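You operate a simulated robot arm through the tools that you are given. There is no shell and no other tool. Be economical: measure what you need, move in short steps, check, and stop when the job is done.

You are at the controls of a simulated two-armed robot. One attempt, no reset.

Task
Take the yellow bag and leave it on the bench area marked checking. Fetch the blue cup marked sound and set it on top of the white box marked sleeves. Fetch the white brush with yellow band and set it on the bench area marked final work. Press the green button of the spring tester two times. Put the white cup with orange band in the inside of the rinse tub. Take the tall glass with purple band and leave it on top of the yellow card with loop. Stack the box that says "fuel filter" from the top of the covers table on top of the box labelled "fine filter". Put the tin marked sealer on the top of the covers table away on the shelf marked coatings. Push the grey door of the dip tank shut. Take the box that says "pump seals" from the bench area marked final work and put it on the white flat board. Put the tin marked lacquer on top of the yellow box marked leads. Take the grey block with blue stripe and put it on the orange card with black print. Take the clean filter with blue grip on the bench area marked checking and put it away on the shelf under the short trials table. Pull the green drawer marked tools open. Any order will do. Set down upright: white brush with yellow band, tall glass with purple band, tin marked sealer, box, tin marked lacquer, clean filter with blue grip.

It is judged by the outcome, as a careful person would: the job done as asked, and still so three seconds after it is handed in. It fails if anything else is knocked over, pushed out of place, dropped, spilled or broken. A push-on lid holds only when it is set on centred and level and pressed home; a screw cap is set on level and turned clockwise until tight.

Robot
Two 7-joint arms with two-finger parallel grippers on one trunk, on a base that drives. Base frame: it is fixed to the floor where the robot stands at the start and does not move with it; the origin is under the middle of the robot, x ahead of it, y to its left, z up; the surface under the hand at the start is at about z = 860. Lengths are in mm, angles in rad, forces in N, time in s.
The left shoulder is at the start at [71, 156, 1155], the right one opposite. Places, roughly: bench area marked checking [-1600, -200, 900]; bench area marked final work [-1600, 4900, 900]; blue cup marked sound [1000, 500, 1000]; box marked fine filter, box marked fuel filter, bo [750, 6000, 750]; box marked oil filter, box marked pump seals [-1750, 5000, 1000]; clean filter with blue grip [-1750, -250, 1000]; green button of the spring tester [-1300, 400, 900]; green drawer marked tools [-3500, 500, 800]; grey block with blue stripe (8x5x4 cm) [-1800, -100, 900]; grey door of the dip tank [-900, 5700, 300]; inside of the rinse tub (28x20 cm) [540, 2140, 900]; orange card with black print [-1500, -500, 1000]; shelf marked coatings [-900, 7700, 900]; shelf under the short trials table [-3800, 7000, 300]; tall glass with purple band [500, 4000, 750]; tin marked lacquer [-1000, 7500, 1000]; tin marked sealer [1000, 6500, 750]; white box marked sleeves [750, 0, 1000]; white brush with yellow band (10x5x5 cm) [900, 700, 900]; white cup with orange band (9x9x8 cm) [500, 4600, 800]; white flat board (27x16x2 cm) [-1900, 4600, 900]; yellow box marked leads [750, 6500, 750]; yellow card with loop [-1750, 3250, 1000]. Payload 3.91 kg a hand.
The TCP of each hand is the grasp point between the finger pads, 30 mm short of the fingertips. In the tool frame z runs along the fingers and y along their closing line. Largest opening 110 mm; finger width 20, thickness 10; the body of the gripper, 48 by 112 mm, starts 55 mm behind the TCP.
Orientation is told as [roll, pitch, yaw] about the base's x, y, z axes, in that order, counted from this pose: with the fingers straight down and closing along the base's y, the tool's x points along the base's -x, its y along +y and its z along -z.

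Tools
- The arms move only by the tool arm_command. It takes "left_increments", "right_increments" or both (then of equal length, played together; a hand with none holds still); each is a list of rows, each a list of 7 numbers: the shift along the base's x, y, z in units of 400 mm (1.0 is 400 mm), then the turn, a rotation vector about the base's x, y, z in units of 120 degrees (1.0 is 120 degrees), then the opening, from 0 (shut) to 1 (fully open). In form: [[tx, ty, tz, ax, ay, az, fingers], ...]. A call has 1 to 12 rows; each row is the pose to reach, as a shift and turn from the pose commanded when the call began. A call with a number of a shift or a turn outside -1 to 1 is refused whole. Rows are played at 5 a second. More than 50 mm and 0.15 rad between two rows, or a gripper value outside its range, and nothing of the call is played. A pose out of reach is approached as far as the arm can. The call stops where the force on the tool passes 40 N (or 10 N more than at its start, if that is more) or the arm is blocked; 0.2 s more then pass. The fingers move at their own pace (about 108 mm/s each) and stop on an object; they squeeze with about 39 N. The grip force told is the motor's: it shows also when the fingers shut on nothing. Time passes only in rows, and 0.2 s behind the last, so rows that repeat a pose let the fingers close. The reply holds the time, the measured pose of the TCP, the force on the tool along the base axes, the opening and the grip force, in the units named above and with some noise, with the torque about the TCP (base axes, N m) and any sound that the robot's microphone picked up.
- Cameras (640 x 400 px; columns grow to the right, rows downward): "scene" is now at [73.2, 82.4, 1378.2]; the picture's right is [0.96, -0.26, -0.00], its down [-0.16, -0.60, -0.78] and it looks along [0.21, 0.76, -0.62] (base axes); focal length 214 px, centre (320, 200). "left" rides on the left gripper at [72, -17, -103] in its tool frame; the picture's right is [0.23, 0.97, 0.00], its down [-0.76, 0.18, -0.62] and it looks along [-0.61, 0.14, 0.78] (tool axes); focal length 222 px, centre (320, 200). "right" rides on the right gripper at [72, 17, -103] in its tool frame; the picture's right is [-0.23, 0.97, 0.00], its down [-0.76, -0.18, -0.62] and it looks along [-0.61, -0.14, 0.78] (tool axes); focal length 222 px, centre (320, 200). There is no depth. A picture from a camera that has moved, and an enlarged one, comes with that camera's place and axes in the base frame and with its lens.
- capture(camera): a new picture of that camera. The clock stands still meanwhile.
- lift_body(by): slides the trunk up (or, below 0, down) by that many mm; the arms and the scene camera ride with it, the base frame stays. It gives what a move gives, with no picture.
- steer(legs): drives the robot by 1 to 6 legs, each [ahead, left, turn to the left] in mm, mm and rad, along the robot's own axes; the way and the turn of a leg run together, so that a leg with both is an arc; at most 1500 mm and 3.142 rad a leg. The arms and the cameras ride along, it lands a little off, and it stops where it bumps. It gives what a move gives.
- pan_tilt(pan, tilt): turns the head with the scene camera to pan (to the left, within 1.501 rad either way) and tilt (down, from -0.506 to 1.204), counted from straight ahead of the robot. It gives what a move gives.
- zoom(camera, box): a new picture of the part [left, top, right, bottom] of that camera's present view, enlarged. The clock stands still meanwhile.
- sign_off(): hands the job in; it is judged then, once.

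Go step by step. Nothing tells you exact positions but the pictures and the camera data: compare them with the known pose of the tool, close in by small moves and look again before you grip or let go. The budget is 577 turns and 370 pictures, counting those below and the enlarged ones. Unless the task says otherwise, let go and move clear before handing in, and close with one line.

The tools are called after "Emit:" as name(argument=value, ...) on one line, values as JSON. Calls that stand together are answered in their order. arm_command: Moves the arms, as the interface text tells. Its arguments: {"type":"object","properties":{"left_increments":{"type":"array","items":{"type":"array","items":{"type":"number"}}},"right_increments":{"type":"array","items":{"type":"array","items":{"type":"number"}}}},"required":[]} The other tools are called the same way: lift_body (by) slides the trunk up or down; steer (legs) drives the base; pan_tilt (pan, tilt) turns the head that bears the scene camera; capture (camera) takes a picture; zoom (camera, box) takes an enlarged picture of a part of a camera's view; sign_off () hands the job in.

At the start:

```text
time: 0.0
left_position: [462.1, 515.3, 1189.9]
left_ee_rot: [0.0, -0.001, 0.0]
left_ft_force: [-0.3, -0.7, 0.0]
left_wrist_torque: [-0.01, 0.02, 0.03]
left_opening: 110.1
left_grasp_force: 0.1
right_position: [763.7, 115.5, 1266.2]
right_ee_rot: [0.0, 0.0, 0.001]
right_ft_force: [0.3, -0.7, 0.1]
right_wrist_torque: [-0.02, -0.02, 0.0]
right_opening: 110.1
right_grasp_force: 0.0
trunk travel left (down, up): [-600.0, 340.0]
robot x, y, heading: [3.3, 2.3, 0.003]
head pan, tilt: [1.304, 0.67]
```

scene: 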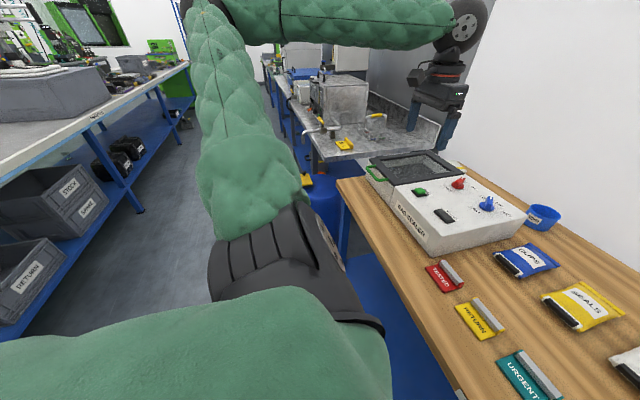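
right: 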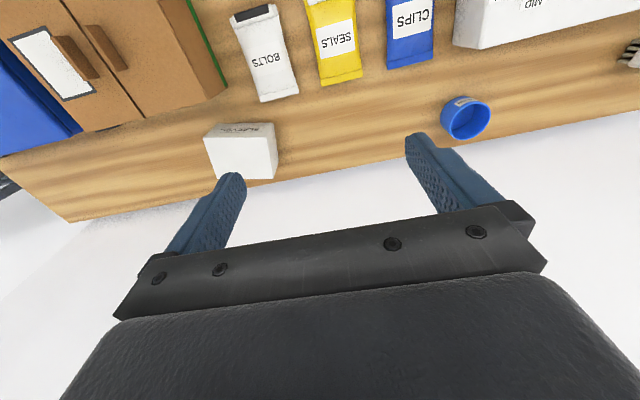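
left: 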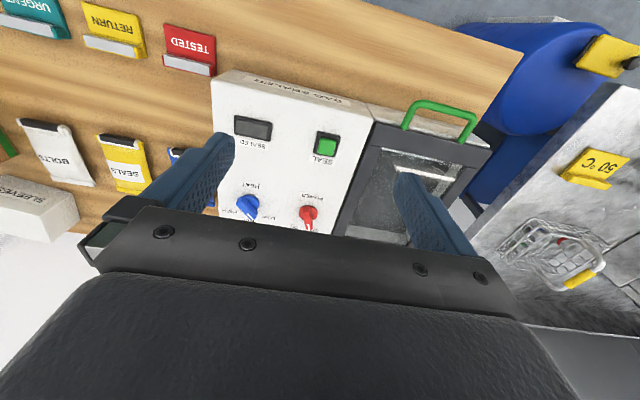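

The bench ahead holds bags, the sleeves box and a blue cup. I'll look straight ahead first to get the full layout.

Emit:
pan_tilt(pan=0.3, tilt=0.75)

Emit:
capture(camera="scene")

```text
time: 1.3
left_position: [461.7, 513.9, 1189.7]
left_ee_rot: [-0.001, 0.0, 0.0]
left_ft_force: [-0.3, 0.8, 0.0]
left_wrist_torque: [-0.02, 0.01, 0.01]
left_opening: 110.0
left_grasp_force: 0.1
right_position: [763.7, 114.8, 1266.2]
right_ee_rot: [0.001, 0.0, -0.001]
right_ft_force: [-0.5, 0.4, -0.5]
right_wrist_torque: [-0.02, 0.01, 0.03]
right_opening: 109.8
right_grasp_force: 0.2
trunk travel left (down, up): [-600.0, 340.0]
robot x, y, heading: [0.1, -1.7, 0.002]
head pan, tilt: [0.3, 0.75]
```

```text
366 pictures are left
camera scene: at [129.7, 23.9, 1371.4], right [0.3, -0.96, 0.0], down [-0.65, -0.2, -0.73], along [0.7, 0.22, -0.68], focal length 214 px, centre (320, 200)
```

scene: 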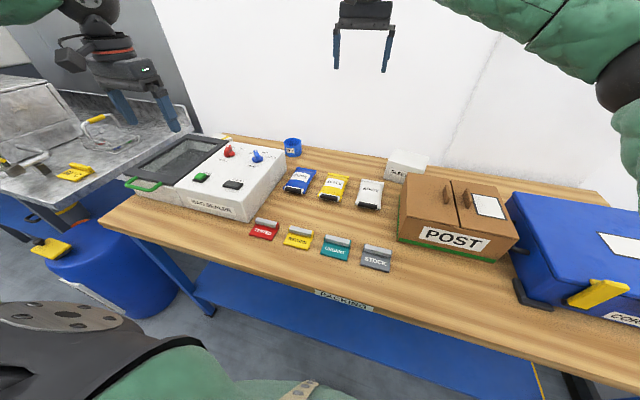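

Emit:
zoom(camera="scene", box=[180, 120, 440, 280])

Emit:
pan_tilt(pan=0.9, tilt=0.6)

Emit:
capture(camera="scene")

```text
2.46 times, centred on (310, 200) of scene
camera zoom: at [129.7, 23.9, 1371.4], right [0.3, -0.96, 0.0], down [-0.65, -0.2, -0.73], along [0.7, 0.22, -0.68], focal length 528 px, centre (345, 200)
```

zoom: 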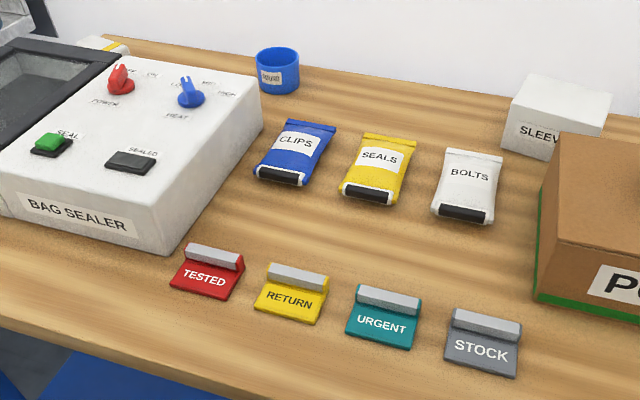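

```text
time: 2.3
left_position: [460.9, 514.9, 1190.5]
left_ee_rot: [0.0, 0.0, 0.0]
left_ft_force: [0.4, 0.4, -0.1]
left_wrist_torque: [0.0, -0.04, -0.02]
left_opening: 109.9
left_grasp_force: 0.1
right_position: [764.7, 115.9, 1266.7]
right_ee_rot: [0.0, 0.001, -0.001]
right_ft_force: [-0.4, -0.5, 1.0]
right_wrist_torque: [0.0, -0.02, -0.01]
right_opening: 110.1
right_grasp_force: 0.0
trunk travel left (down, up): [-600.0, 340.0]
robot x, y, heading: [3.9, -3.2, -0.004]
head pan, tilt: [0.901, 0.6]
```

```text
364 pictures are left
camera scene: at [105.5, 68.6, 1384.2], right [0.78, -0.62, 0.0], down [-0.35, -0.44, -0.82], along [0.51, 0.65, -0.57], focal length 214 px, centre (320, 200)
```

scene: 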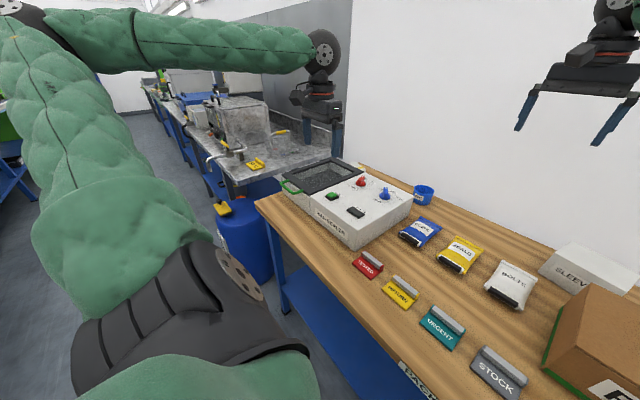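

The cup is near (920,405), the sleeves box near (890,-70), the brush is behind the bag sealer, and the yellow SEALS bag is near (733,165). I'll shift left and slightly forward, then look from the left hand.

Emit:
steer(legs=[[40, 250, 0]])

Emit:
arm_command(left_increments=[[0.1, -0.07, 0, 0, 0, 0, 1], [0.2, -0.14, 0, 0, 0, 0, 1], [0.3, -0.21, 0, 0, 0, 0, 1], [0.4, -0.3, 0, 0, 0, 0, 1], [0.5, -0.38, 0, 0, 0, 0, 1], [0.6, -0.46, 0, 0, 0, 0, 1], [0.7, -0.54, 0, 0, 0, 0, 1], [0.8, -0.6, 0, 0, 0, 0, 1]])

Emit:
capture(camera="left")

Emit:
capture(camera="scene")

```text
time: 4.1
left_position: [499.3, 763.6, 1189.7]
left_ee_rot: [0.001, -0.001, 0.002]
left_ft_force: [-0.2, 0.2, -0.2]
left_wrist_torque: [0.03, -0.01, -0.02]
left_opening: 109.9
left_grasp_force: 0.0
right_position: [802.9, 366.4, 1266.9]
right_ee_rot: [0.0, 0.0, 0.002]
right_ft_force: [0.0, 0.1, -0.5]
right_wrist_torque: [0.02, 0.0, -0.03]
right_opening: 110.1
right_grasp_force: 0.2
trunk travel left (down, up): [-600.0, 340.0]
robot x, y, heading: [44.9, 247.3, 0.003]
head pan, tilt: [0.901, 0.6]
```

```text
refused: row 4 steps farther than a row can; nothing moved
```

```text
363 pictures are left
camera left: at [426.9, 746.9, 1293.4], right [-0.23, 0.97, 0.0], down [0.76, 0.18, 0.62], along [0.61, 0.14, -0.78], focal length 222 px, centre (320, 200)
```

left: 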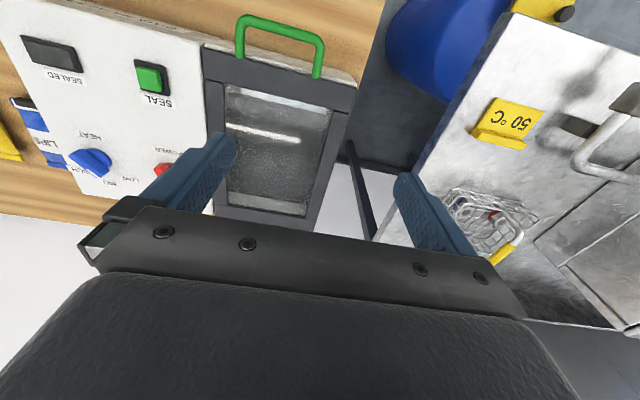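

```text
362 pictures are left
camera scene: at [144.9, 317.4, 1384.2], right [0.78, -0.62, 0.0], down [-0.35, -0.44, -0.82], along [0.51, 0.65, -0.57], focal length 214 px, centre (320, 200)
```

scene: 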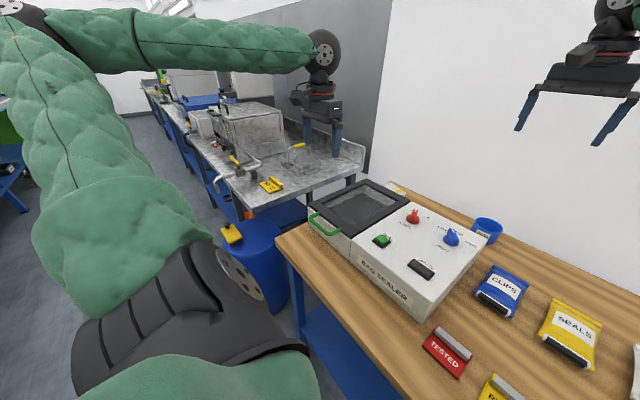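

Cup at about (915,395). Moving the left hand toward it in finer rows.

Emit:
arm_command(left_increments=[[0.08, -0.084, 0, 0, 0, 0, 1], [0.16, -0.168, 0, 0, 0, 0, 1], [0.24, -0.252, 0, 0, 0, 0, 1], [0.32, -0.336, 0, 0, 0, 0, 1], [0.4, -0.42, 0, 0, 0, 0, 1], [0.48, -0.504, 0, 0, 0, 0, 1], [0.56, -0.588, 0, 0, 0, 0, 1], [0.64, -0.672, 0, 0, 0, 0, 1], [0.72, -0.756, 0, 0, 0, 0, 1], [0.8, -0.84, 0, 0, 0, 0, 1], [0.87, -0.92, 0, 0, 0, 0, 1]])

Emit:
capture(camera="left")

```text
time: 6.1
left_position: [778.0, 468.5, 1188.2]
left_ee_rot: [0.004, 0.003, -0.004]
left_ft_force: [-4.1, 1.8, -3.2]
left_wrist_torque: [0.0, -0.36, -0.21]
left_opening: 110.1
left_grasp_force: 0.0
right_position: [810.9, 358.3, 1265.8]
right_ee_rot: [0.002, -0.002, -0.017]
right_ft_force: [4.7, -0.2, 2.5]
right_wrist_torque: [0.19, 0.13, -0.17]
right_opening: 109.6
right_grasp_force: 0.1
trunk travel left (down, up): [-600.0, 340.0]
robot x, y, heading: [41.1, 246.1, -0.002]
head pan, tilt: [0.901, 0.6]
stopped in row 9 (left hand): the force on the tool passed its limit at 77 N (the readings are from after the stop); the commanded pose is now the measured one
```

```text
361 pictures are left
camera left: at [704.8, 452.6, 1291.5], right [-0.22, 0.97, 0.01], down [0.77, 0.17, 0.62], along [0.6, 0.14, -0.79], focal length 222 px, centre (320, 200)
```

left: 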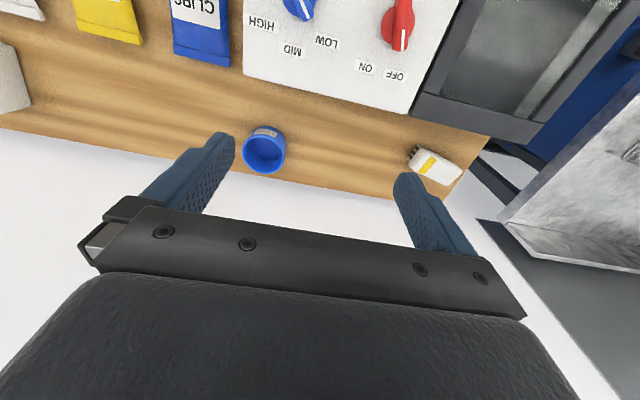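

The hands touched each other. I'll move the right hand well away, then go on with the left above the cup.

Emit:
arm_command(right_increments=[[-0.05, -0.1, 0, 0, 0, 0, 1], [-0.1, -0.2, 0, 0, 0, 0, 1], [-0.15, -0.3, 0, 0, 0, 0, 1], [-0.2, -0.4, 0, 0, 0, 0, 1], [-0.25, -0.5, 0, 0, 0, 0, 1], [-0.3, -0.6, 0, 0, 0, 0, 1], [-0.35, -0.7, 0, 0, 0, 0, 1], [-0.4, -0.8, 0, 0, 0, 0, 1], [-0.45, -0.9, 0, 0, 0, 0, 1]])

Emit:
arm_command(left_increments=[[0.1, -0.06, 0, 0, 0, 0, 1], [0.2, -0.12, 0, 0, 0, 0, 1], [0.3, -0.18, 0, 0, 0, 0, 1], [0.3, -0.18, -0.1, 0, 0, 0, 1], [0.3, -0.18, -0.2, 0, 0, 0, 1], [0.3, -0.18, -0.3, 0, 0, 0, 1]])

Emit:
capture(camera="left")

```text
time: 6.4
left_position: [771.6, 463.9, 1189.8]
left_ee_rot: [0.006, 0.006, -0.017]
left_ft_force: [-0.5, 0.4, 0.3]
left_wrist_torque: [0.03, -0.02, -0.02]
left_opening: 110.1
left_grasp_force: 0.1
right_position: [805.4, 347.4, 1266.1]
right_ee_rot: [0.006, -0.007, -0.024]
right_ft_force: [-0.4, -0.4, 0.9]
right_wrist_torque: [0.05, -0.02, 0.04]
right_opening: 110.0
right_grasp_force: 0.1
trunk travel left (down, up): [-600.0, 340.0]
robot x, y, heading: [37.6, 246.0, 0.003]
head pan, tilt: [0.901, 0.6]
stopped in row 1 (left hand): the force on the tool passed its limit at 69 N (the readings are from after the stop); the commanded pose is now the measured one
```

```text
time: 6.7
left_position: [781.8, 459.1, 1186.6]
left_ee_rot: [0.007, 0.014, -0.024]
left_ft_force: [-5.7, 1.4, -3.1]
left_wrist_torque: [-0.02, -0.46, -0.27]
left_opening: 110.2
left_grasp_force: 0.2
right_position: [813.8, 344.3, 1263.8]
right_ee_rot: [0.005, -0.009, -0.04]
right_ft_force: [5.7, -1.7, 3.4]
right_wrist_torque: [0.25, 0.19, -0.36]
right_opening: 109.3
right_grasp_force: 0.0
trunk travel left (down, up): [-600.0, 340.0]
robot x, y, heading: [40.3, 247.6, -0.004]
head pan, tilt: [0.901, 0.6]
stopped in row 1 (left hand): the force on the tool passed its limit at 75 N (the readings are from after the stop); the commanded pose is now the measured one
```

```text
360 pictures are left
camera left: at [708.7, 444.2, 1291.3], right [-0.2, 0.98, 0.01], down [0.77, 0.16, 0.61], along [0.6, 0.13, -0.79], focal length 222 px, centre (320, 200)
```

left: 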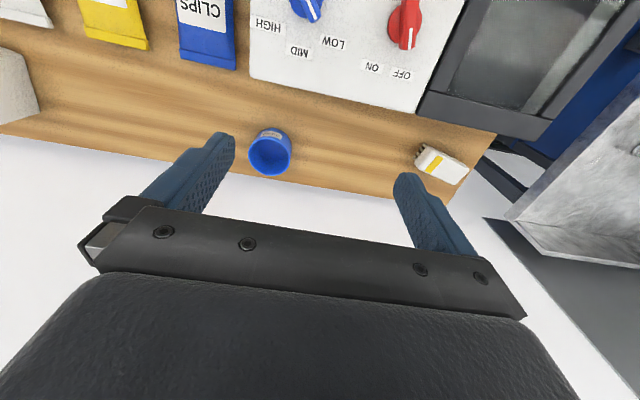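

The hands are pressing on each other. I'll separate them by moving the left hand down and away and the right hand up and away together.

Emit:
arm_command(left_increments=[[-0.05, 0.1, 0, 0, 0, 0, 1], [-0.1, 0.2, 0, 0, 0, 0, 1], [-0.1, 0.2, 0, 0, 0, 0, 1]], right_increments=[[0, -0.05, 0.1, 0, 0, 0, 1], [-0.05, -0.1, 0.18, 0, 0, 0, 1], [-0.1, -0.2, 0.18, 0, 0, 0, 1]])

Emit:
arm_command(right_increments=[[-0.05, -0.1, 0, 0, 0, 0, 1], [-0.1, -0.2, 0, 0, 0, 0, 1], [-0.15, -0.3, 0, 0, 0, 0, 1], [-0.2, -0.4, 0, 0, 0, 0, 1], [-0.25, -0.5, 0, 0, 0, 0, 1], [-0.3, -0.6, 0, 0, 0, 0, 1], [-0.35, -0.7, 0, 0, 0, 0, 1]])

```text
time: 7.5
left_position: [737.3, 534.7, 1190.7]
left_ee_rot: [0.01, 0.012, -0.025]
left_ft_force: [0.3, -1.0, 0.2]
left_wrist_torque: [0.09, 0.0, 0.0]
left_opening: 110.0
left_grasp_force: 0.0
right_position: [771.7, 260.9, 1336.0]
right_ee_rot: [0.006, -0.011, -0.041]
right_ft_force: [-0.6, -1.0, 0.7]
right_wrist_torque: [0.09, 0.02, 0.04]
right_opening: 110.0
right_grasp_force: 0.1
trunk travel left (down, up): [-600.0, 340.0]
robot x, y, heading: [36.8, 246.0, 0.002]
head pan, tilt: [0.901, 0.6]
```

```text
time: 9.1
left_position: [734.1, 536.5, 1191.2]
left_ee_rot: [0.01, 0.01, -0.024]
left_ft_force: [-0.2, -0.1, 1.0]
left_wrist_torque: [0.05, -0.02, -0.02]
left_opening: 109.9
left_grasp_force: 0.0
right_position: [629.0, -17.9, 1336.2]
right_ee_rot: [0.006, -0.013, -0.038]
right_ft_force: [-0.5, -1.5, 0.7]
right_wrist_torque: [-0.03, -0.03, -0.02]
right_opening: 110.1
right_grasp_force: 0.1
trunk travel left (down, up): [-600.0, 340.0]
robot x, y, heading: [38.5, 245.1, 0.003]
head pan, tilt: [0.901, 0.6]
```

Emit:
arm_command(left_increments=[[0.07, -0.07, 0, 0, 0, 0, 1], [0.14, -0.14, 0, 0, 0, 0, 1], [0.21, -0.21, 0, 0, 0, 0, 1], [0.28, -0.28, 0, 0, 0, 0, 1], [0.34, -0.35, -0.05, -0.003, -0.003, 0.01, 1], [0.34, -0.35, -0.15, -0.003, -0.003, 0.01, 1], [0.34, -0.35, -0.25, -0.003, -0.003, 0.01, 1], [0.34, -0.35, -0.33, -0.003, -0.003, 0.01, 1]])

Emit:
capture(camera="left")

```text
time: 10.9
left_position: [876.2, 400.1, 1056.9]
left_ee_rot: [0.001, 0.005, -0.003]
left_ft_force: [-0.8, 0.2, 1.0]
left_wrist_torque: [-0.04, 0.01, -0.01]
left_opening: 110.1
left_grasp_force: 0.1
right_position: [633.1, -16.0, 1334.5]
right_ee_rot: [0.003, -0.011, -0.041]
right_ft_force: [0.6, 0.1, 0.2]
right_wrist_torque: [0.0, 0.04, -0.01]
right_opening: 109.9
right_grasp_force: 0.0
trunk travel left (down, up): [-600.0, 340.0]
robot x, y, heading: [38.5, 250.8, 0.003]
head pan, tilt: [0.901, 0.6]
```

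```text
359 pictures are left
camera left: at [804.5, 384.0, 1161.2], right [-0.23, 0.97, 0.0], down [0.77, 0.18, 0.62], along [0.6, 0.14, -0.79], focal length 222 px, centre (320, 200)
```

left: 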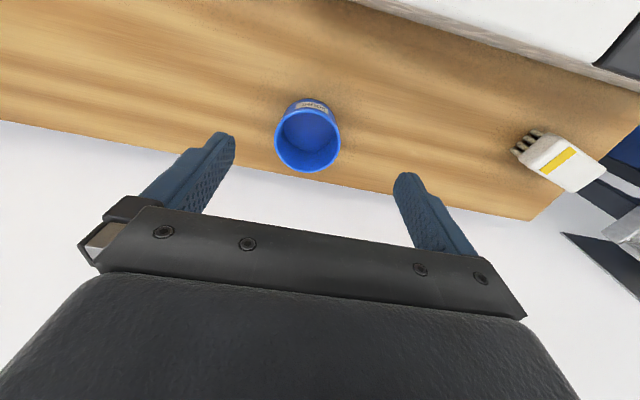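

Cup centre is at about (913,393), 70 mm wide and 60 mm tall. Descending to grip.

Emit:
arm_command(left_increments=[[0.092, -0.017, 0, 0, 0, 0, 1], [0.092, -0.017, -0.1, 0, 0, 0, 1], [0.092, -0.017, -0.2, 0, 0, 0, 1], [0.092, -0.017, -0.3, 0, 0, 0, 1], [0.092, -0.017, -0.385, 0, 0, 0, 1]])

Emit:
capture(camera="left")

```text
time: 12.1
left_position: [874.3, 431.3, 941.4]
left_ee_rot: [-0.009, -0.008, -0.005]
left_ft_force: [-0.4, -0.2, 0.2]
left_wrist_torque: [-0.01, 0.01, -0.02]
left_opening: 110.1
left_grasp_force: 0.1
left hand out of reach, approached as far as the arm can: row 1, 2, 3, 4, 5
right_position: [630.4, -16.5, 1334.5]
right_ee_rot: [0.004, -0.011, -0.042]
right_ft_force: [-0.5, 0.3, 0.6]
right_wrist_torque: [-0.02, -0.03, 0.0]
right_opening: 110.2
right_grasp_force: 0.0
trunk travel left (down, up): [-600.0, 340.0]
robot x, y, heading: [42.8, 247.5, -0.001]
head pan, tilt: [0.901, 0.6]
stopped in row 5 (left hand): the force on the tool passed its limit at 54 N (the readings are from after the stop); the commanded pose is now the measured one
```

```text
358 pictures are left
camera left: at [800.6, 416.8, 1045.6], right [-0.22, 0.97, -0.01], down [0.76, 0.18, 0.63], along [0.61, 0.13, -0.78], focal length 222 px, centre (320, 200)
```

left: 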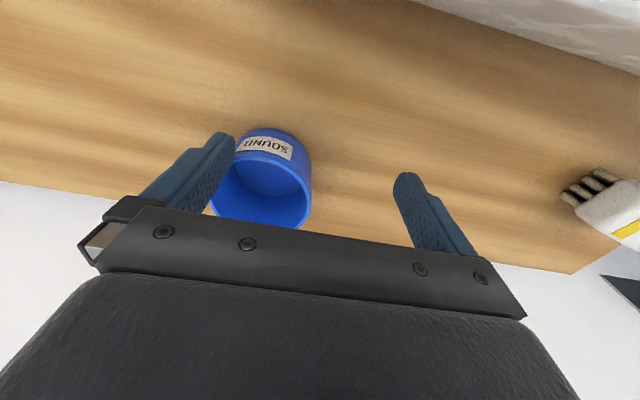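

The arm was out of reach and drifted onto the cup rim. The cup is still standing. I'll rise and drive the base right and forward so the cup sits in a better spot.

Emit:
arm_command(left_increments=[[0, 0, 0.1, 0, 0, 0, 1], [0, 0, 0.2, 0, 0, 0, 1], [0, 0, 0.3, 0, 0, 0, 1], [-0.1, 0, 0.35, 0, 0, 0, 1]])

Emit:
steer(legs=[[0, -150, 0], [60, 0, 0]])

Emit:
capture(camera="left")

```text
time: 13.1
left_position: [833.0, 432.6, 1083.8]
left_ee_rot: [-0.006, -0.007, -0.006]
left_ft_force: [-1.4, -0.5, 1.1]
left_wrist_torque: [0.03, -0.05, 0.01]
left_opening: 110.0
left_grasp_force: 0.0
right_position: [628.9, -17.2, 1337.4]
right_ee_rot: [0.004, -0.014, -0.041]
right_ft_force: [-1.3, 0.4, 0.6]
right_wrist_torque: [0.02, -0.04, -0.01]
right_opening: 109.9
right_grasp_force: 0.1
trunk travel left (down, up): [-600.0, 340.0]
robot x, y, heading: [42.4, 248.8, 0.004]
head pan, tilt: [0.901, 0.6]
```

```text
time: 15.1
left_position: [899.1, 279.0, 1081.0]
left_ee_rot: [-0.006, -0.006, -0.004]
left_ft_force: [0.0, -0.4, 0.3]
left_wrist_torque: [0.04, 0.04, -0.03]
left_opening: 109.7
left_grasp_force: 0.2
right_position: [693.1, -172.4, 1334.4]
right_ee_rot: [0.006, -0.009, -0.043]
right_ft_force: [0.7, -0.5, -1.3]
right_wrist_torque: [0.03, 0.05, -0.02]
right_opening: 110.3
right_grasp_force: 0.0
trunk travel left (down, up): [-600.0, 340.0]
robot x, y, heading: [103.0, 91.0, 0.003]
head pan, tilt: [0.901, 0.6]
```

```text
357 pictures are left
camera left: at [824.5, 262.3, 1184.9], right [-0.22, 0.97, -0.01], down [0.76, 0.18, 0.63], along [0.61, 0.13, -0.78], focal length 222 px, centre (320, 200)
```

left: 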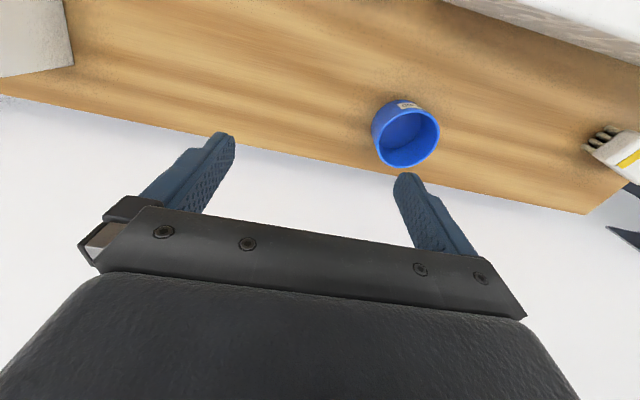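

Emit:
arm_command(left_increments=[[0.01, 0.1, 0, 0, 0, 0, 1], [0.02, 0.2, 0, 0, 0, 0, 1], [0.025, 0.28, 0, 0.003, 0.003, 0.002, 1], [0.025, 0.28, -0.1, 0.003, 0.003, 0.002, 1], [0.025, 0.28, -0.2, 0.003, 0.003, 0.002, 1]])

Emit:
capture(camera="left")

```text
time: 16.3
left_position: [908.0, 392.5, 1002.6]
left_ee_rot: [-0.002, -0.001, 0.0]
left_ft_force: [1.2, 0.0, -1.1]
left_wrist_torque: [-0.02, -0.01, 0.01]
left_opening: 109.9
left_grasp_force: 0.0
right_position: [693.4, -169.3, 1334.8]
right_ee_rot: [0.003, -0.009, -0.039]
right_ft_force: [-0.5, 0.3, 0.6]
right_wrist_torque: [-0.02, 0.08, 0.0]
right_opening: 110.1
right_grasp_force: 0.1
trunk travel left (down, up): [-600.0, 340.0]
robot x, y, heading: [101.8, 95.9, 0.0]
head pan, tilt: [0.901, 0.6]
```

```text
356 pictures are left
camera left: at [834.5, 375.3, 1106.9], right [-0.23, 0.97, 0.0], down [0.76, 0.18, 0.62], along [0.61, 0.14, -0.78], focal length 222 px, centre (320, 200)
```

left: 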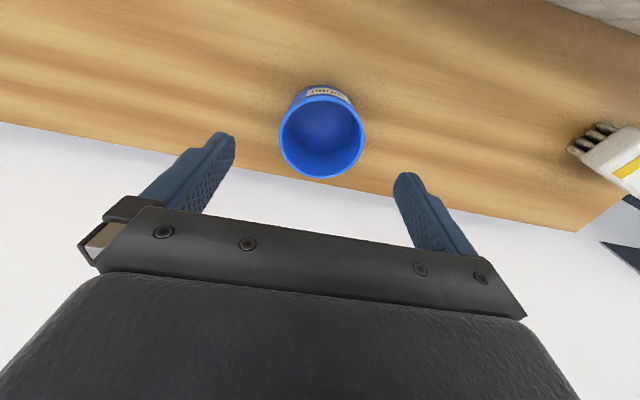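

Emit:
arm_command(left_increments=[[0.01, 0.006, -0.1, 0, 0, 0, 1], [0.01, 0.006, -0.19, 0, 0, 0, 1], [0.01, 0.006, -0.245, 0, 0, 0, 1], [0.01, 0.006, -0.245, 0, 0, 0, 0], [0.01, 0.006, -0.245, 0, 0, 0, 0], [0.01, 0.006, -0.245, 0, 0, 0, 0]])

Emit:
capture(camera="left")

```text
time: 17.7
left_position: [912.8, 395.8, 906.7]
left_ee_rot: [-0.002, 0.0, -0.002]
left_ft_force: [1.5, 0.1, 1.1]
left_wrist_torque: [0.0, 0.02, -0.03]
left_opening: 76.1
left_grasp_force: 39.0
right_position: [691.9, -169.6, 1335.5]
right_ee_rot: [0.004, -0.01, -0.041]
right_ft_force: [1.1, 0.0, -0.1]
right_wrist_torque: [0.0, 0.0, 0.01]
right_opening: 110.1
right_grasp_force: 0.1
trunk travel left (down, up): [-600.0, 340.0]
robot x, y, heading: [96.6, 97.6, 0.003]
head pan, tilt: [0.901, 0.6]
```

```text
355 pictures are left
camera left: at [839.2, 377.5, 1009.4], right [-0.23, 0.97, 0.0], down [0.76, 0.18, 0.62], along [0.61, 0.14, -0.78], focal length 222 px, centre (320, 200)
```

left: 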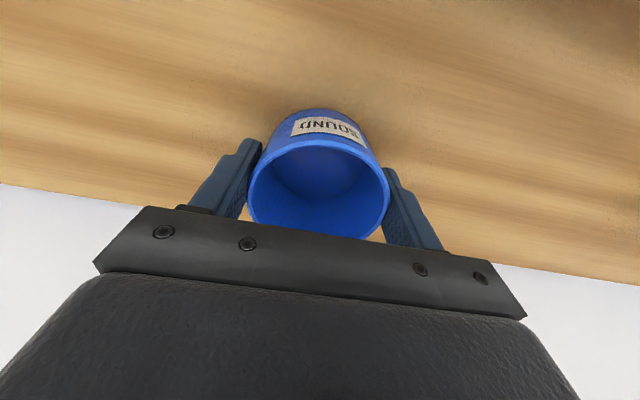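

Cup gripped. Lift and drive right toward the sleeves box.

Emit:
arm_command(left_increments=[[0, 0, 0.1, 0, 0, 0, 0], [0, 0, 0.2, 0, 0, 0, 0], [0, 0, 0.3, 0, 0, 0, 0], [0, 0, 0.4, 0, 0, 0, 0], [0, 0, 0.5, 0, 0, 0, 0]])

Emit:
steer(legs=[[0, -400, 0]])

Emit:
capture(camera="left")

```text
time: 18.9
left_position: [911.5, 392.9, 1103.9]
left_ee_rot: [0.0, 0.001, -0.001]
left_ft_force: [-0.8, 0.2, 0.2]
left_wrist_torque: [0.02, 0.03, 0.01]
left_opening: 76.3
left_grasp_force: 39.2
right_position: [692.2, -171.2, 1334.6]
right_ee_rot: [0.004, -0.011, -0.042]
right_ft_force: [-0.1, -0.2, 0.0]
right_wrist_torque: [0.02, -0.04, 0.01]
right_opening: 110.2
right_grasp_force: 0.1
trunk travel left (down, up): [-600.0, 340.0]
robot x, y, heading: [100.6, 95.6, -0.0]
head pan, tilt: [0.901, 0.6]
```

```text
time: 21.3
left_position: [910.5, 7.3, 1103.6]
left_ee_rot: [-0.002, 0.0, 0.008]
left_ft_force: [0.5, -0.9, -0.3]
left_wrist_torque: [-0.02, 0.04, 0.01]
left_opening: 76.3
left_grasp_force: 38.7
right_position: [697.1, -558.8, 1335.6]
right_ee_rot: [0.003, -0.01, -0.032]
right_ft_force: [0.3, -0.3, 0.1]
right_wrist_torque: [0.03, 0.0, 0.0]
right_opening: 110.1
right_grasp_force: 0.0
trunk travel left (down, up): [-600.0, 340.0]
robot x, y, heading: [103.2, -300.9, 0.009]
head pan, tilt: [0.901, 0.6]
```

```text
354 pictures are left
camera left: at [837.1, -10.1, 1208.0], right [-0.24, 0.97, 0.0], down [0.76, 0.19, 0.62], along [0.61, 0.15, -0.78], focal length 222 px, centre (320, 200)
```

left: 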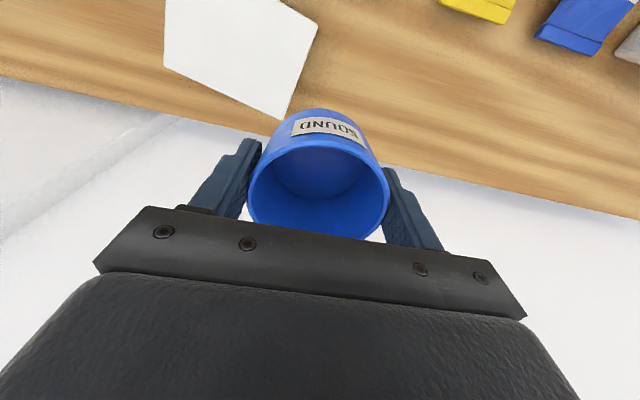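

Emit:
pan_tilt(pan=0.2, tilt=0.6)

Emit:
zoom(camera="scene", box=[200, 80, 440, 230])

```text
time: 22.4
left_position: [910.0, 7.6, 1105.2]
left_ee_rot: [-0.002, -0.001, 0.008]
left_ft_force: [0.4, 0.3, -0.4]
left_wrist_torque: [-0.01, 0.03, 0.01]
left_opening: 76.5
left_grasp_force: 38.5
right_position: [696.6, -557.3, 1335.7]
right_ee_rot: [0.003, -0.011, -0.031]
right_ft_force: [0.3, -0.4, 0.6]
right_wrist_torque: [0.02, 0.02, -0.03]
right_opening: 109.7
right_grasp_force: 0.1
trunk travel left (down, up): [-600.0, 340.0]
robot x, y, heading: [104.7, -299.9, 0.007]
head pan, tilt: [0.201, 0.6]
```

```text
2.67 times, centred on (320, 155) of scene
camera zoom: at [240.9, -281.6, 1384.2], right [0.21, -0.98, 0.0], down [-0.55, -0.12, -0.82], along [0.81, 0.17, -0.57], focal length 572 px, centre (320, 320)
```

zoom: 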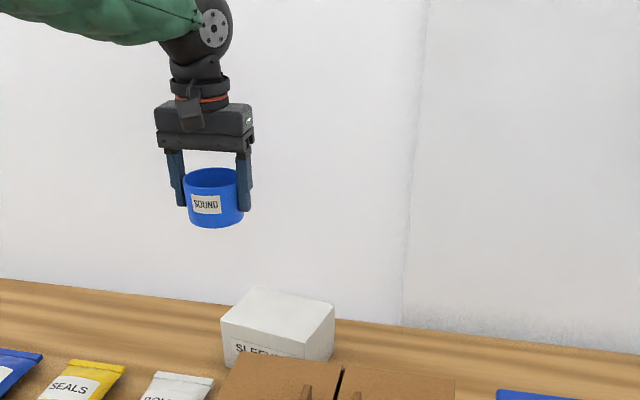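

Sleeves box top is about z 936, centred near (876,-88). Moving over it and down.

Emit:
arm_command(left_increments=[[-0.04, -0.1, 0, 0, 0, 0, 0], [-0.085, -0.2, 0, 0, 0, 0, 0], [-0.087, -0.238, -0.05, 0, 0, 0, 0], [-0.087, -0.238, -0.15, 0, 0, 0, 0], [-0.087, -0.238, -0.25, 0, 0, 0, 0]])

Emit:
capture(camera="left")

Emit:
zoom(camera="scene", box=[260, 100, 420, 230])

```text
time: 23.6
left_position: [878.3, -85.0, 1001.0]
left_ee_rot: [-0.001, 0.002, 0.008]
left_ft_force: [-1.2, -0.1, 0.3]
left_wrist_torque: [-0.04, 0.0, 0.0]
left_opening: 76.3
left_grasp_force: 38.7
right_position: [698.8, -556.8, 1334.5]
right_ee_rot: [0.003, -0.008, -0.031]
right_ft_force: [-0.5, -0.2, 0.3]
right_wrist_torque: [-0.01, 0.02, 0.03]
right_opening: 110.1
right_grasp_force: 0.0
trunk travel left (down, up): [-600.0, 340.0]
robot x, y, heading: [104.4, -302.6, 0.01]
head pan, tilt: [0.201, 0.6]
```

```text
352 pictures are left
camera left: at [806.1, -102.5, 1105.5], right [-0.24, 0.97, 0.0], down [0.76, 0.19, 0.62], along [0.6, 0.15, -0.78], focal length 222 px, centre (320, 200)
```

left: 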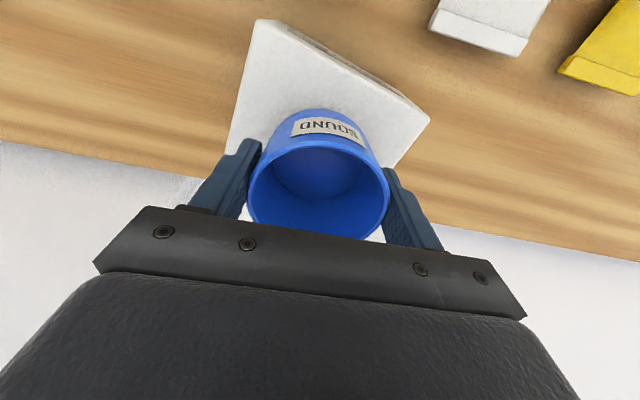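

```text
3.08 times, centred on (340, 165) of scene
camera zoom: at [242.2, -281.0, 1384.1], right [0.21, -0.98, 0.0], down [-0.55, -0.12, -0.82], along [0.81, 0.17, -0.57], focal length 660 px, centre (258, 308)
```

zoom: 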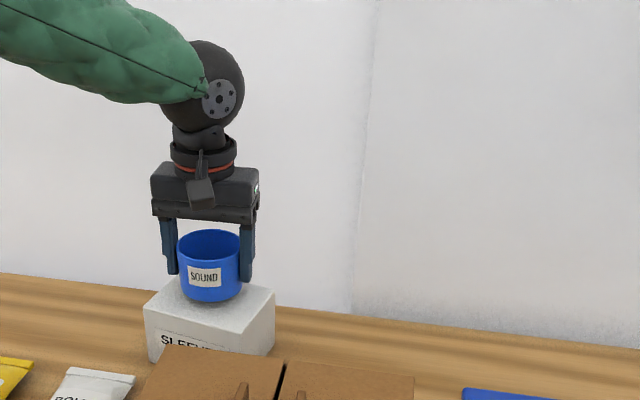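

Emit:
arm_command(left_increments=[[-0.01, 0, -0.02, 0, 0, 0, 0], [-0.01, 0, -0.03, 0, 0, 0, 0], [-0.01, 0, -0.04, 0, 0, 0, 0]])

Emit:
zoom(camera="scene", box=[280, 150, 360, 200])

```text
time: 24.4
left_position: [871.5, -86.2, 989.8]
left_ee_rot: [-0.002, -0.004, 0.012]
left_ft_force: [0.9, 4.9, 17.6]
left_wrist_torque: [0.38, 0.07, -0.03]
left_opening: 75.9
left_grasp_force: 39.4
right_position: [697.3, -557.8, 1336.7]
right_ee_rot: [0.005, -0.009, -0.031]
right_ft_force: [0.3, 0.3, 0.5]
right_wrist_torque: [0.04, -0.05, 0.01]
right_opening: 110.0
right_grasp_force: 0.0
trunk travel left (down, up): [-600.0, 340.0]
robot x, y, heading: [105.1, -295.7, 0.014]
head pan, tilt: [0.201, 0.6]
```

```text
8.00 times, centred on (320, 175) of scene
camera zoom: at [239.7, -281.6, 1384.7], right [0.21, -0.98, 0.0], down [-0.55, -0.12, -0.83], along [0.81, 0.17, -0.56], focal length 1716 px, centre (320, 400)
```

zoom: 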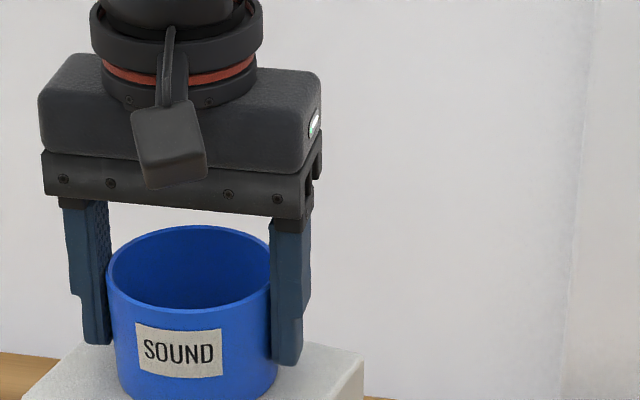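

Contact made. Release and rise.

Emit:
arm_command(left_increments=[[0, 0, 0.004, 0, 0, 0, 0.9], [0, 0, 0.004, 0, 0, 0, 1], [0, 0, 0.1, 0, 0, 0, 1], [0, 0, 0.2, 0, 0, 0, 1], [0, 0, 0.3, 0, 0, 0, 1], [-0.05, 0.1, 0.35, 0, 0, 0, 1], [-0.1, 0.2, 0.4, 0, 0, 0, 1], [-0.15, 0.3, 0.4, 0, 0, 0, 1]])

Emit:
capture(camera="scene")

```text
time: 26.2
left_position: [809.4, 32.2, 1152.0]
left_ee_rot: [-0.003, 0.002, 0.007]
left_ft_force: [0.1, 0.3, -0.3]
left_wrist_torque: [-0.03, 0.0, -0.01]
left_opening: 109.9
left_grasp_force: 0.1
right_position: [696.4, -557.7, 1335.9]
right_ee_rot: [0.0, -0.012, -0.031]
right_ft_force: [0.4, -0.5, -0.5]
right_wrist_torque: [-0.01, 0.01, -0.01]
right_opening: 109.8
right_grasp_force: 0.1
trunk travel left (down, up): [-600.0, 340.0]
robot x, y, heading: [102.1, -298.8, 0.011]
head pan, tilt: [0.201, 0.6]
```

```text
349 pictures are left
camera scene: at [239.8, -279.9, 1384.3], right [0.21, -0.98, 0.0], down [-0.55, -0.12, -0.83], along [0.81, 0.17, -0.56], focal length 214 px, centre (320, 200)
```

scene: 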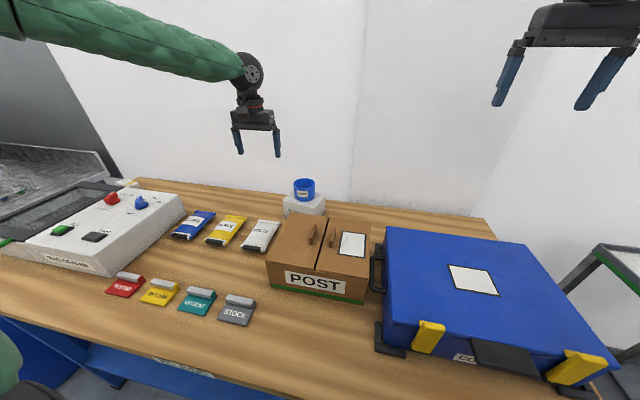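

Cup is on the sleeves box. Next I'll drive left so the left hand can take the brush and the right hand the yellow bag.

Emit:
steer(legs=[[0, 650, 0]])

Emit:
capture(camera="left")

Emit:
capture(camera="right")

```text
time: 29.8
left_position: [801.4, 679.7, 1151.7]
left_ee_rot: [-0.002, 0.0, 0.016]
left_ft_force: [0.0, -0.5, -0.8]
left_wrist_torque: [0.03, -0.05, 0.0]
left_opening: 109.9
left_grasp_force: 0.1
right_position: [690.9, 88.8, 1336.0]
right_ee_rot: [0.003, -0.01, -0.025]
right_ft_force: [-0.3, 0.2, -0.1]
right_wrist_torque: [-0.01, 0.01, 0.02]
right_opening: 110.0
right_grasp_force: 0.0
trunk travel left (down, up): [-600.0, 340.0]
robot x, y, heading: [92.7, 343.0, 0.015]
head pan, tilt: [0.201, 0.6]
```

```text
348 pictures are left
camera left: at [726.4, 660.9, 1255.2], right [-0.24, 0.97, 0.0], down [0.76, 0.19, 0.62], along [0.6, 0.15, -0.78], focal length 222 px, centre (320, 200)
```

left: 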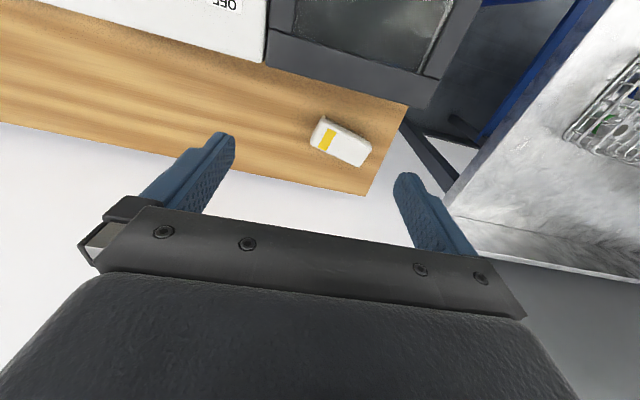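

```text
347 pictures are left
camera right: at [618.3, 106.8, 1436.4], right [0.25, 0.97, 0.01], down [0.75, -0.2, 0.63], along [0.61, -0.15, -0.78], focal length 222 px, centre (320, 200)
```

right: 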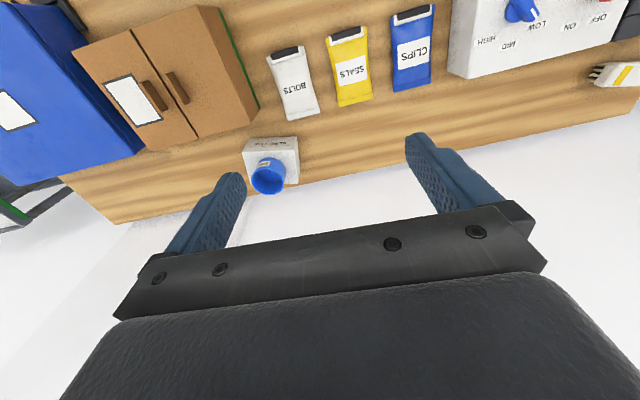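

Emit:
zoom(camera="left", box=[260, 90, 420, 190])

Emit:
pan_tilt(pan=0.55, tilt=0.6)

Emit:
zoom(camera="scene", box=[240, 120, 400, 220])

```text
4.00 times, centred on (340, 140) of left
camera zoom: at [726.4, 660.9, 1255.2], right [-0.24, 0.97, 0.0], down [0.76, 0.19, 0.62], along [0.6, 0.15, -0.78], focal length 888 px, centre (240, 440)
```

zoom: 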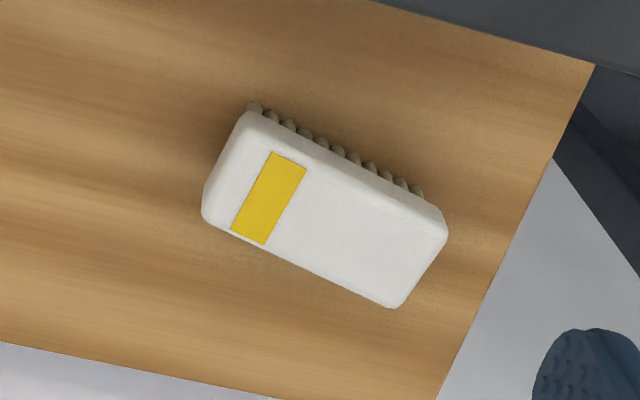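

```text
time: 30.6
left_position: [799.1, 678.4, 1152.3]
left_ee_rot: [-0.002, 0.0, 0.015]
left_ft_force: [-0.1, 0.7, -0.3]
left_wrist_torque: [0.03, 0.0, 0.0]
left_opening: 110.1
left_grasp_force: 0.1
right_position: [689.8, 87.6, 1334.5]
right_ee_rot: [0.004, -0.012, -0.025]
right_ft_force: [0.0, -0.2, 0.2]
right_wrist_torque: [0.02, -0.01, 0.01]
right_opening: 110.2
right_grasp_force: 0.1
trunk travel left (down, up): [-600.0, 340.0]
robot x, y, heading: [97.5, 344.3, 0.013]
head pan, tilt: [0.55, 0.6]
```

```text
4.00 times, centred on (320, 170) of scene
camera zoom: at [220.5, 390.0, 1384.2], right [0.54, -0.84, 0.0], down [-0.48, -0.3, -0.82], along [0.7, 0.44, -0.57], focal length 858 px, centre (320, 320)
```

zoom: 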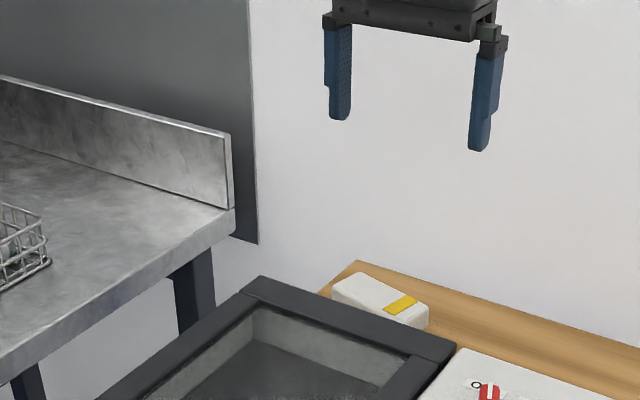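

Brush lies bristles down, centred near (868,733), with its long axis turned 15° from y. I'll yaw the left hand +75° above it and bring the right hand over the yellow bag at (718,157).

Emit:
arm_command(left_increments=[[0.03, 0.02, 0, 0, 0, 0.07, 1], [0.06, 0.04, 0, 0, 0, 0.14, 1], [0.09, 0.06, 0, 0, 0, 0.21, 1], [0.12, 0.08, 0, 0, 0, 0.28, 1], [0.14, 0.1, 0, 0, 0, 0.35, 1], [0.16, 0.12, 0, 0, 0, 0.42, 1], [0.17, 0.135, -0.05, 0, 0, 0.49, 0.8], [0.17, 0.135, -0.15, 0, 0, 0.56, 0.7], [0.17, 0.135, -0.255, 0, 0, 0.62, 0.7]], right_increments=[[0, 0.03, -0.06, 0, 0, 0, 1], [0, 0.06, -0.12, 0, 0, 0, 1], [0, 0.09, -0.18, 0, 0, 0, 1], [0, 0.12, -0.24, 0, 0, 0, 1], [0.01, 0.15, -0.3, 0, 0, 0, 1], [0.02, 0.17, -0.36, 0, 0, 0, 1], [0.025, 0.17, -0.42, 0, 0, 0.01, 1], [0.025, 0.17, -0.48, 0, 0, 0.01, 1], [0.025, 0.17, -0.54, 0, 0, 0.01, 1]])

Emit:
capture(camera="left")

Emit:
capture(camera="right")

```text
time: 32.6
left_position: [868.5, 731.3, 1048.1]
left_ee_rot: [0.0, 0.0, 1.316]
left_ft_force: [0.1, 0.4, 0.1]
left_wrist_torque: [-0.02, -0.03, 0.02]
left_opening: 76.9
left_grasp_force: 0.2
right_position: [703.1, 156.2, 1118.4]
right_ee_rot: [0.004, -0.009, -0.004]
right_ft_force: [0.7, 0.3, 0.5]
right_wrist_torque: [0.01, -0.01, 0.03]
right_opening: 110.1
right_grasp_force: 0.0
trunk travel left (down, up): [-600.0, 340.0]
robot x, y, heading: [95.9, 342.0, 0.016]
head pan, tilt: [0.55, 0.6]
```

```text
344 pictures are left
camera left: at [865.1, 657.0, 1151.8], right [-1.0, 0.03, 0.0], down [0.02, 0.78, 0.62], along [0.02, 0.62, -0.78], focal length 222 px, centre (320, 200)
```

left: 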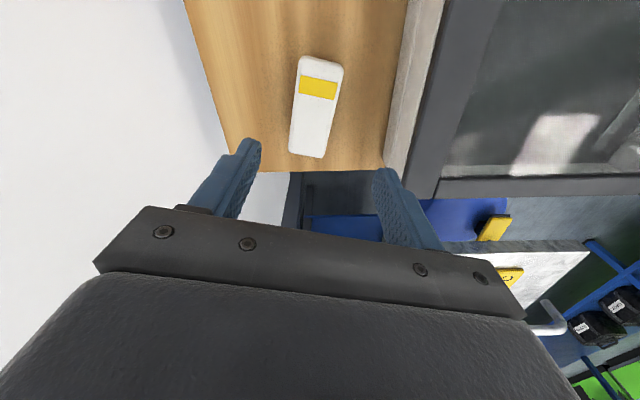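

```text
343 pictures are left
camera right: at [631.0, 173.1, 1220.2], right [0.23, 0.97, 0.01], down [0.76, -0.18, 0.63], along [0.61, -0.14, -0.78], focal length 222 px, centre (320, 200)
```

right: 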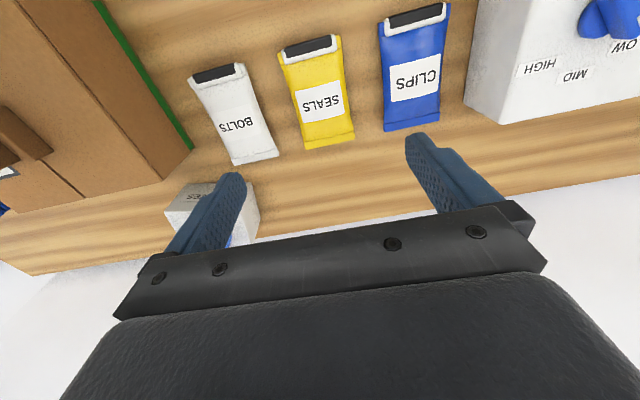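

Both targets confirmed. Descending both hands: left on the brush, right on the bag.

Emit:
arm_command(left_increments=[[0.016, 0, -0.08, 0, 0, 0.02, 0.7], [0.016, 0, -0.16, 0, 0, 0.02, 0.7], [0.016, 0, -0.24, 0, 0, 0.02, 0.7], [0.016, 0, -0.3, 0, 0, 0.02, 0.7], [0.016, 0, -0.35, 0, 0, 0.02, 0.7], [0.016, 0, -0.38, 0, 0, 0.02, 0.7]], right_increments=[[0.042, 0, -0.1, 0, 0, 0, 1], [0.042, 0, -0.2, 0, 0, 0, 1], [0.042, 0, -0.3, 0, 0, 0, 1], [0.042, 0, -0.4, 0, 0, 0, 1], [0.042, 0, -0.5, 0, 0, 0, 1], [0.042, 0, -0.55, 0, 0, 0, 1]])

Emit:
capture(camera="left")

Emit:
capture(camera="right")

```text
time: 34.0
left_position: [870.1, 733.8, 900.9]
left_ee_rot: [-0.007, 0.0, 1.357]
left_ft_force: [0.5, 0.5, 0.3]
left_wrist_torque: [0.04, -0.04, 0.03]
left_opening: 77.1
left_grasp_force: 0.0
right_position: [714.9, 158.7, 907.3]
right_ee_rot: [0.001, -0.02, -0.007]
right_ft_force: [-0.3, -0.3, 5.1]
right_wrist_torque: [0.01, 0.03, 0.0]
right_opening: 110.0
right_grasp_force: 0.1
trunk travel left (down, up): [-600.0, 340.0]
robot x, y, heading: [97.0, 342.9, 0.02]
head pan, tilt: [0.55, 0.6]
```

```text
342 pictures are left
camera left: at [869.9, 660.7, 1005.6], right [-1.0, -0.01, -0.01], down [-0.02, 0.78, 0.62], along [0.0, 0.62, -0.78], focal length 222 px, centre (320, 200)
```

left: 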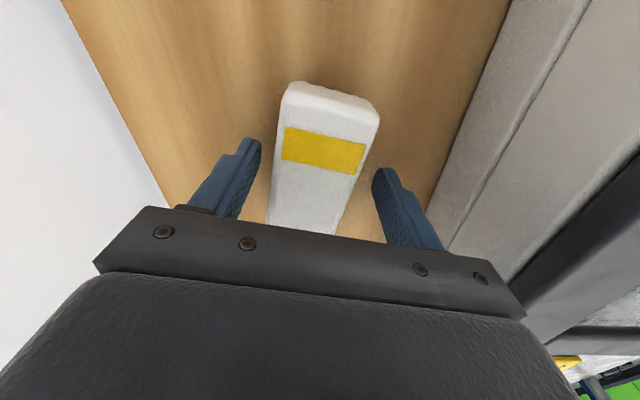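

```text
341 pictures are left
camera right: at [640.7, 175.7, 1007.0], right [0.23, 0.97, 0.01], down [0.75, -0.18, 0.64], along [0.62, -0.14, -0.77], focal length 222 px, centre (320, 200)
```

right: 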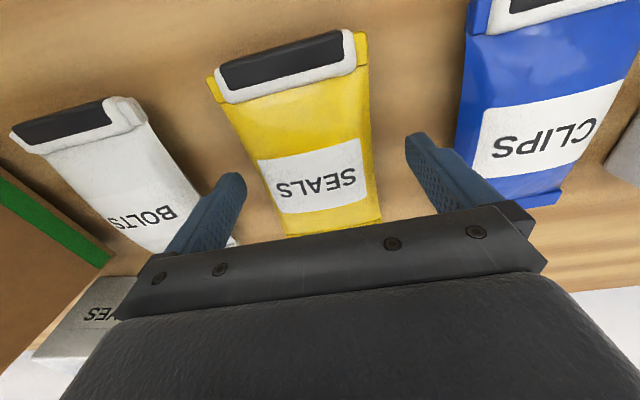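

Emit:
arm_command(left_increments=[[0.005, 0, -0.005, 0, 0, 0, 0], [0.005, 0, -0.005, 0, 0, 0, 0], [0.005, 0, -0.005, 0, 0, 0, 0]], right_increments=[[0, -0.005, -0.01, 0, 0, 0, 1], [0, -0.005, -0.02, 0, 0.008, 0, 1], [0, -0.005, -0.03, 0, 0.008, 0, 1]])

```text
time: 34.8
left_position: [870.3, 738.4, 898.8]
left_ee_rot: [-0.01, 0.005, 1.357]
left_ft_force: [0.9, -1.0, 6.3]
left_wrist_torque: [0.3, 0.06, 0.01]
left_opening: 44.6
left_grasp_force: 39.1
right_position: [713.4, 159.9, 896.7]
right_ee_rot: [-0.004, -0.006, -0.003]
right_ft_force: [-0.7, 0.4, -2.1]
right_wrist_torque: [-0.06, -0.06, -0.01]
right_opening: 110.1
right_grasp_force: 0.0
trunk travel left (down, up): [-600.0, 340.0]
robot x, y, heading: [98.2, 342.9, 0.022]
head pan, tilt: [0.55, 0.6]
```

Brush gripped at 45 mm. Now close the right hand on the bag.

Emit:
arm_command(right_increments=[[0, 0, 0, 0, 0, 0, 0], [0, 0, 0, 0, 0, 0, 0], [0, 0, 0, 0, 0, 0, 0], [0, 0, 0.05, 0, 0, 0, 0]])

Emit:
capture(camera="right")

```text
time: 35.8
left_position: [873.7, 732.7, 896.3]
left_ee_rot: [-0.008, 0.0, 1.357]
left_ft_force: [-3.3, 2.1, 26.8]
left_wrist_torque: [0.45, 0.26, 0.01]
left_opening: 44.9
left_grasp_force: 38.6
right_position: [712.1, 155.2, 907.6]
right_ee_rot: [0.001, 0.006, -0.004]
right_ft_force: [0.5, 0.0, 3.5]
right_wrist_torque: [-0.04, 0.03, 0.0]
right_opening: 80.6
right_grasp_force: 38.7
trunk travel left (down, up): [-600.0, 340.0]
robot x, y, heading: [92.8, 342.6, 0.016]
head pan, tilt: [0.55, 0.6]
```

```text
340 pictures are left
camera right: at [641.4, 172.4, 1008.9], right [0.23, 0.97, 0.0], down [0.76, -0.18, 0.62], along [0.6, -0.14, -0.79], focal length 222 px, centre (320, 200)
```

right: 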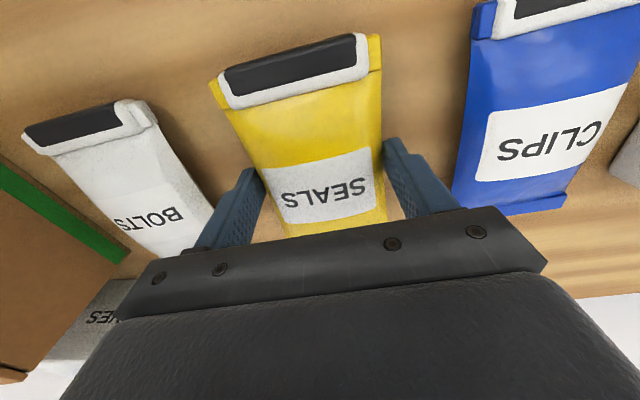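

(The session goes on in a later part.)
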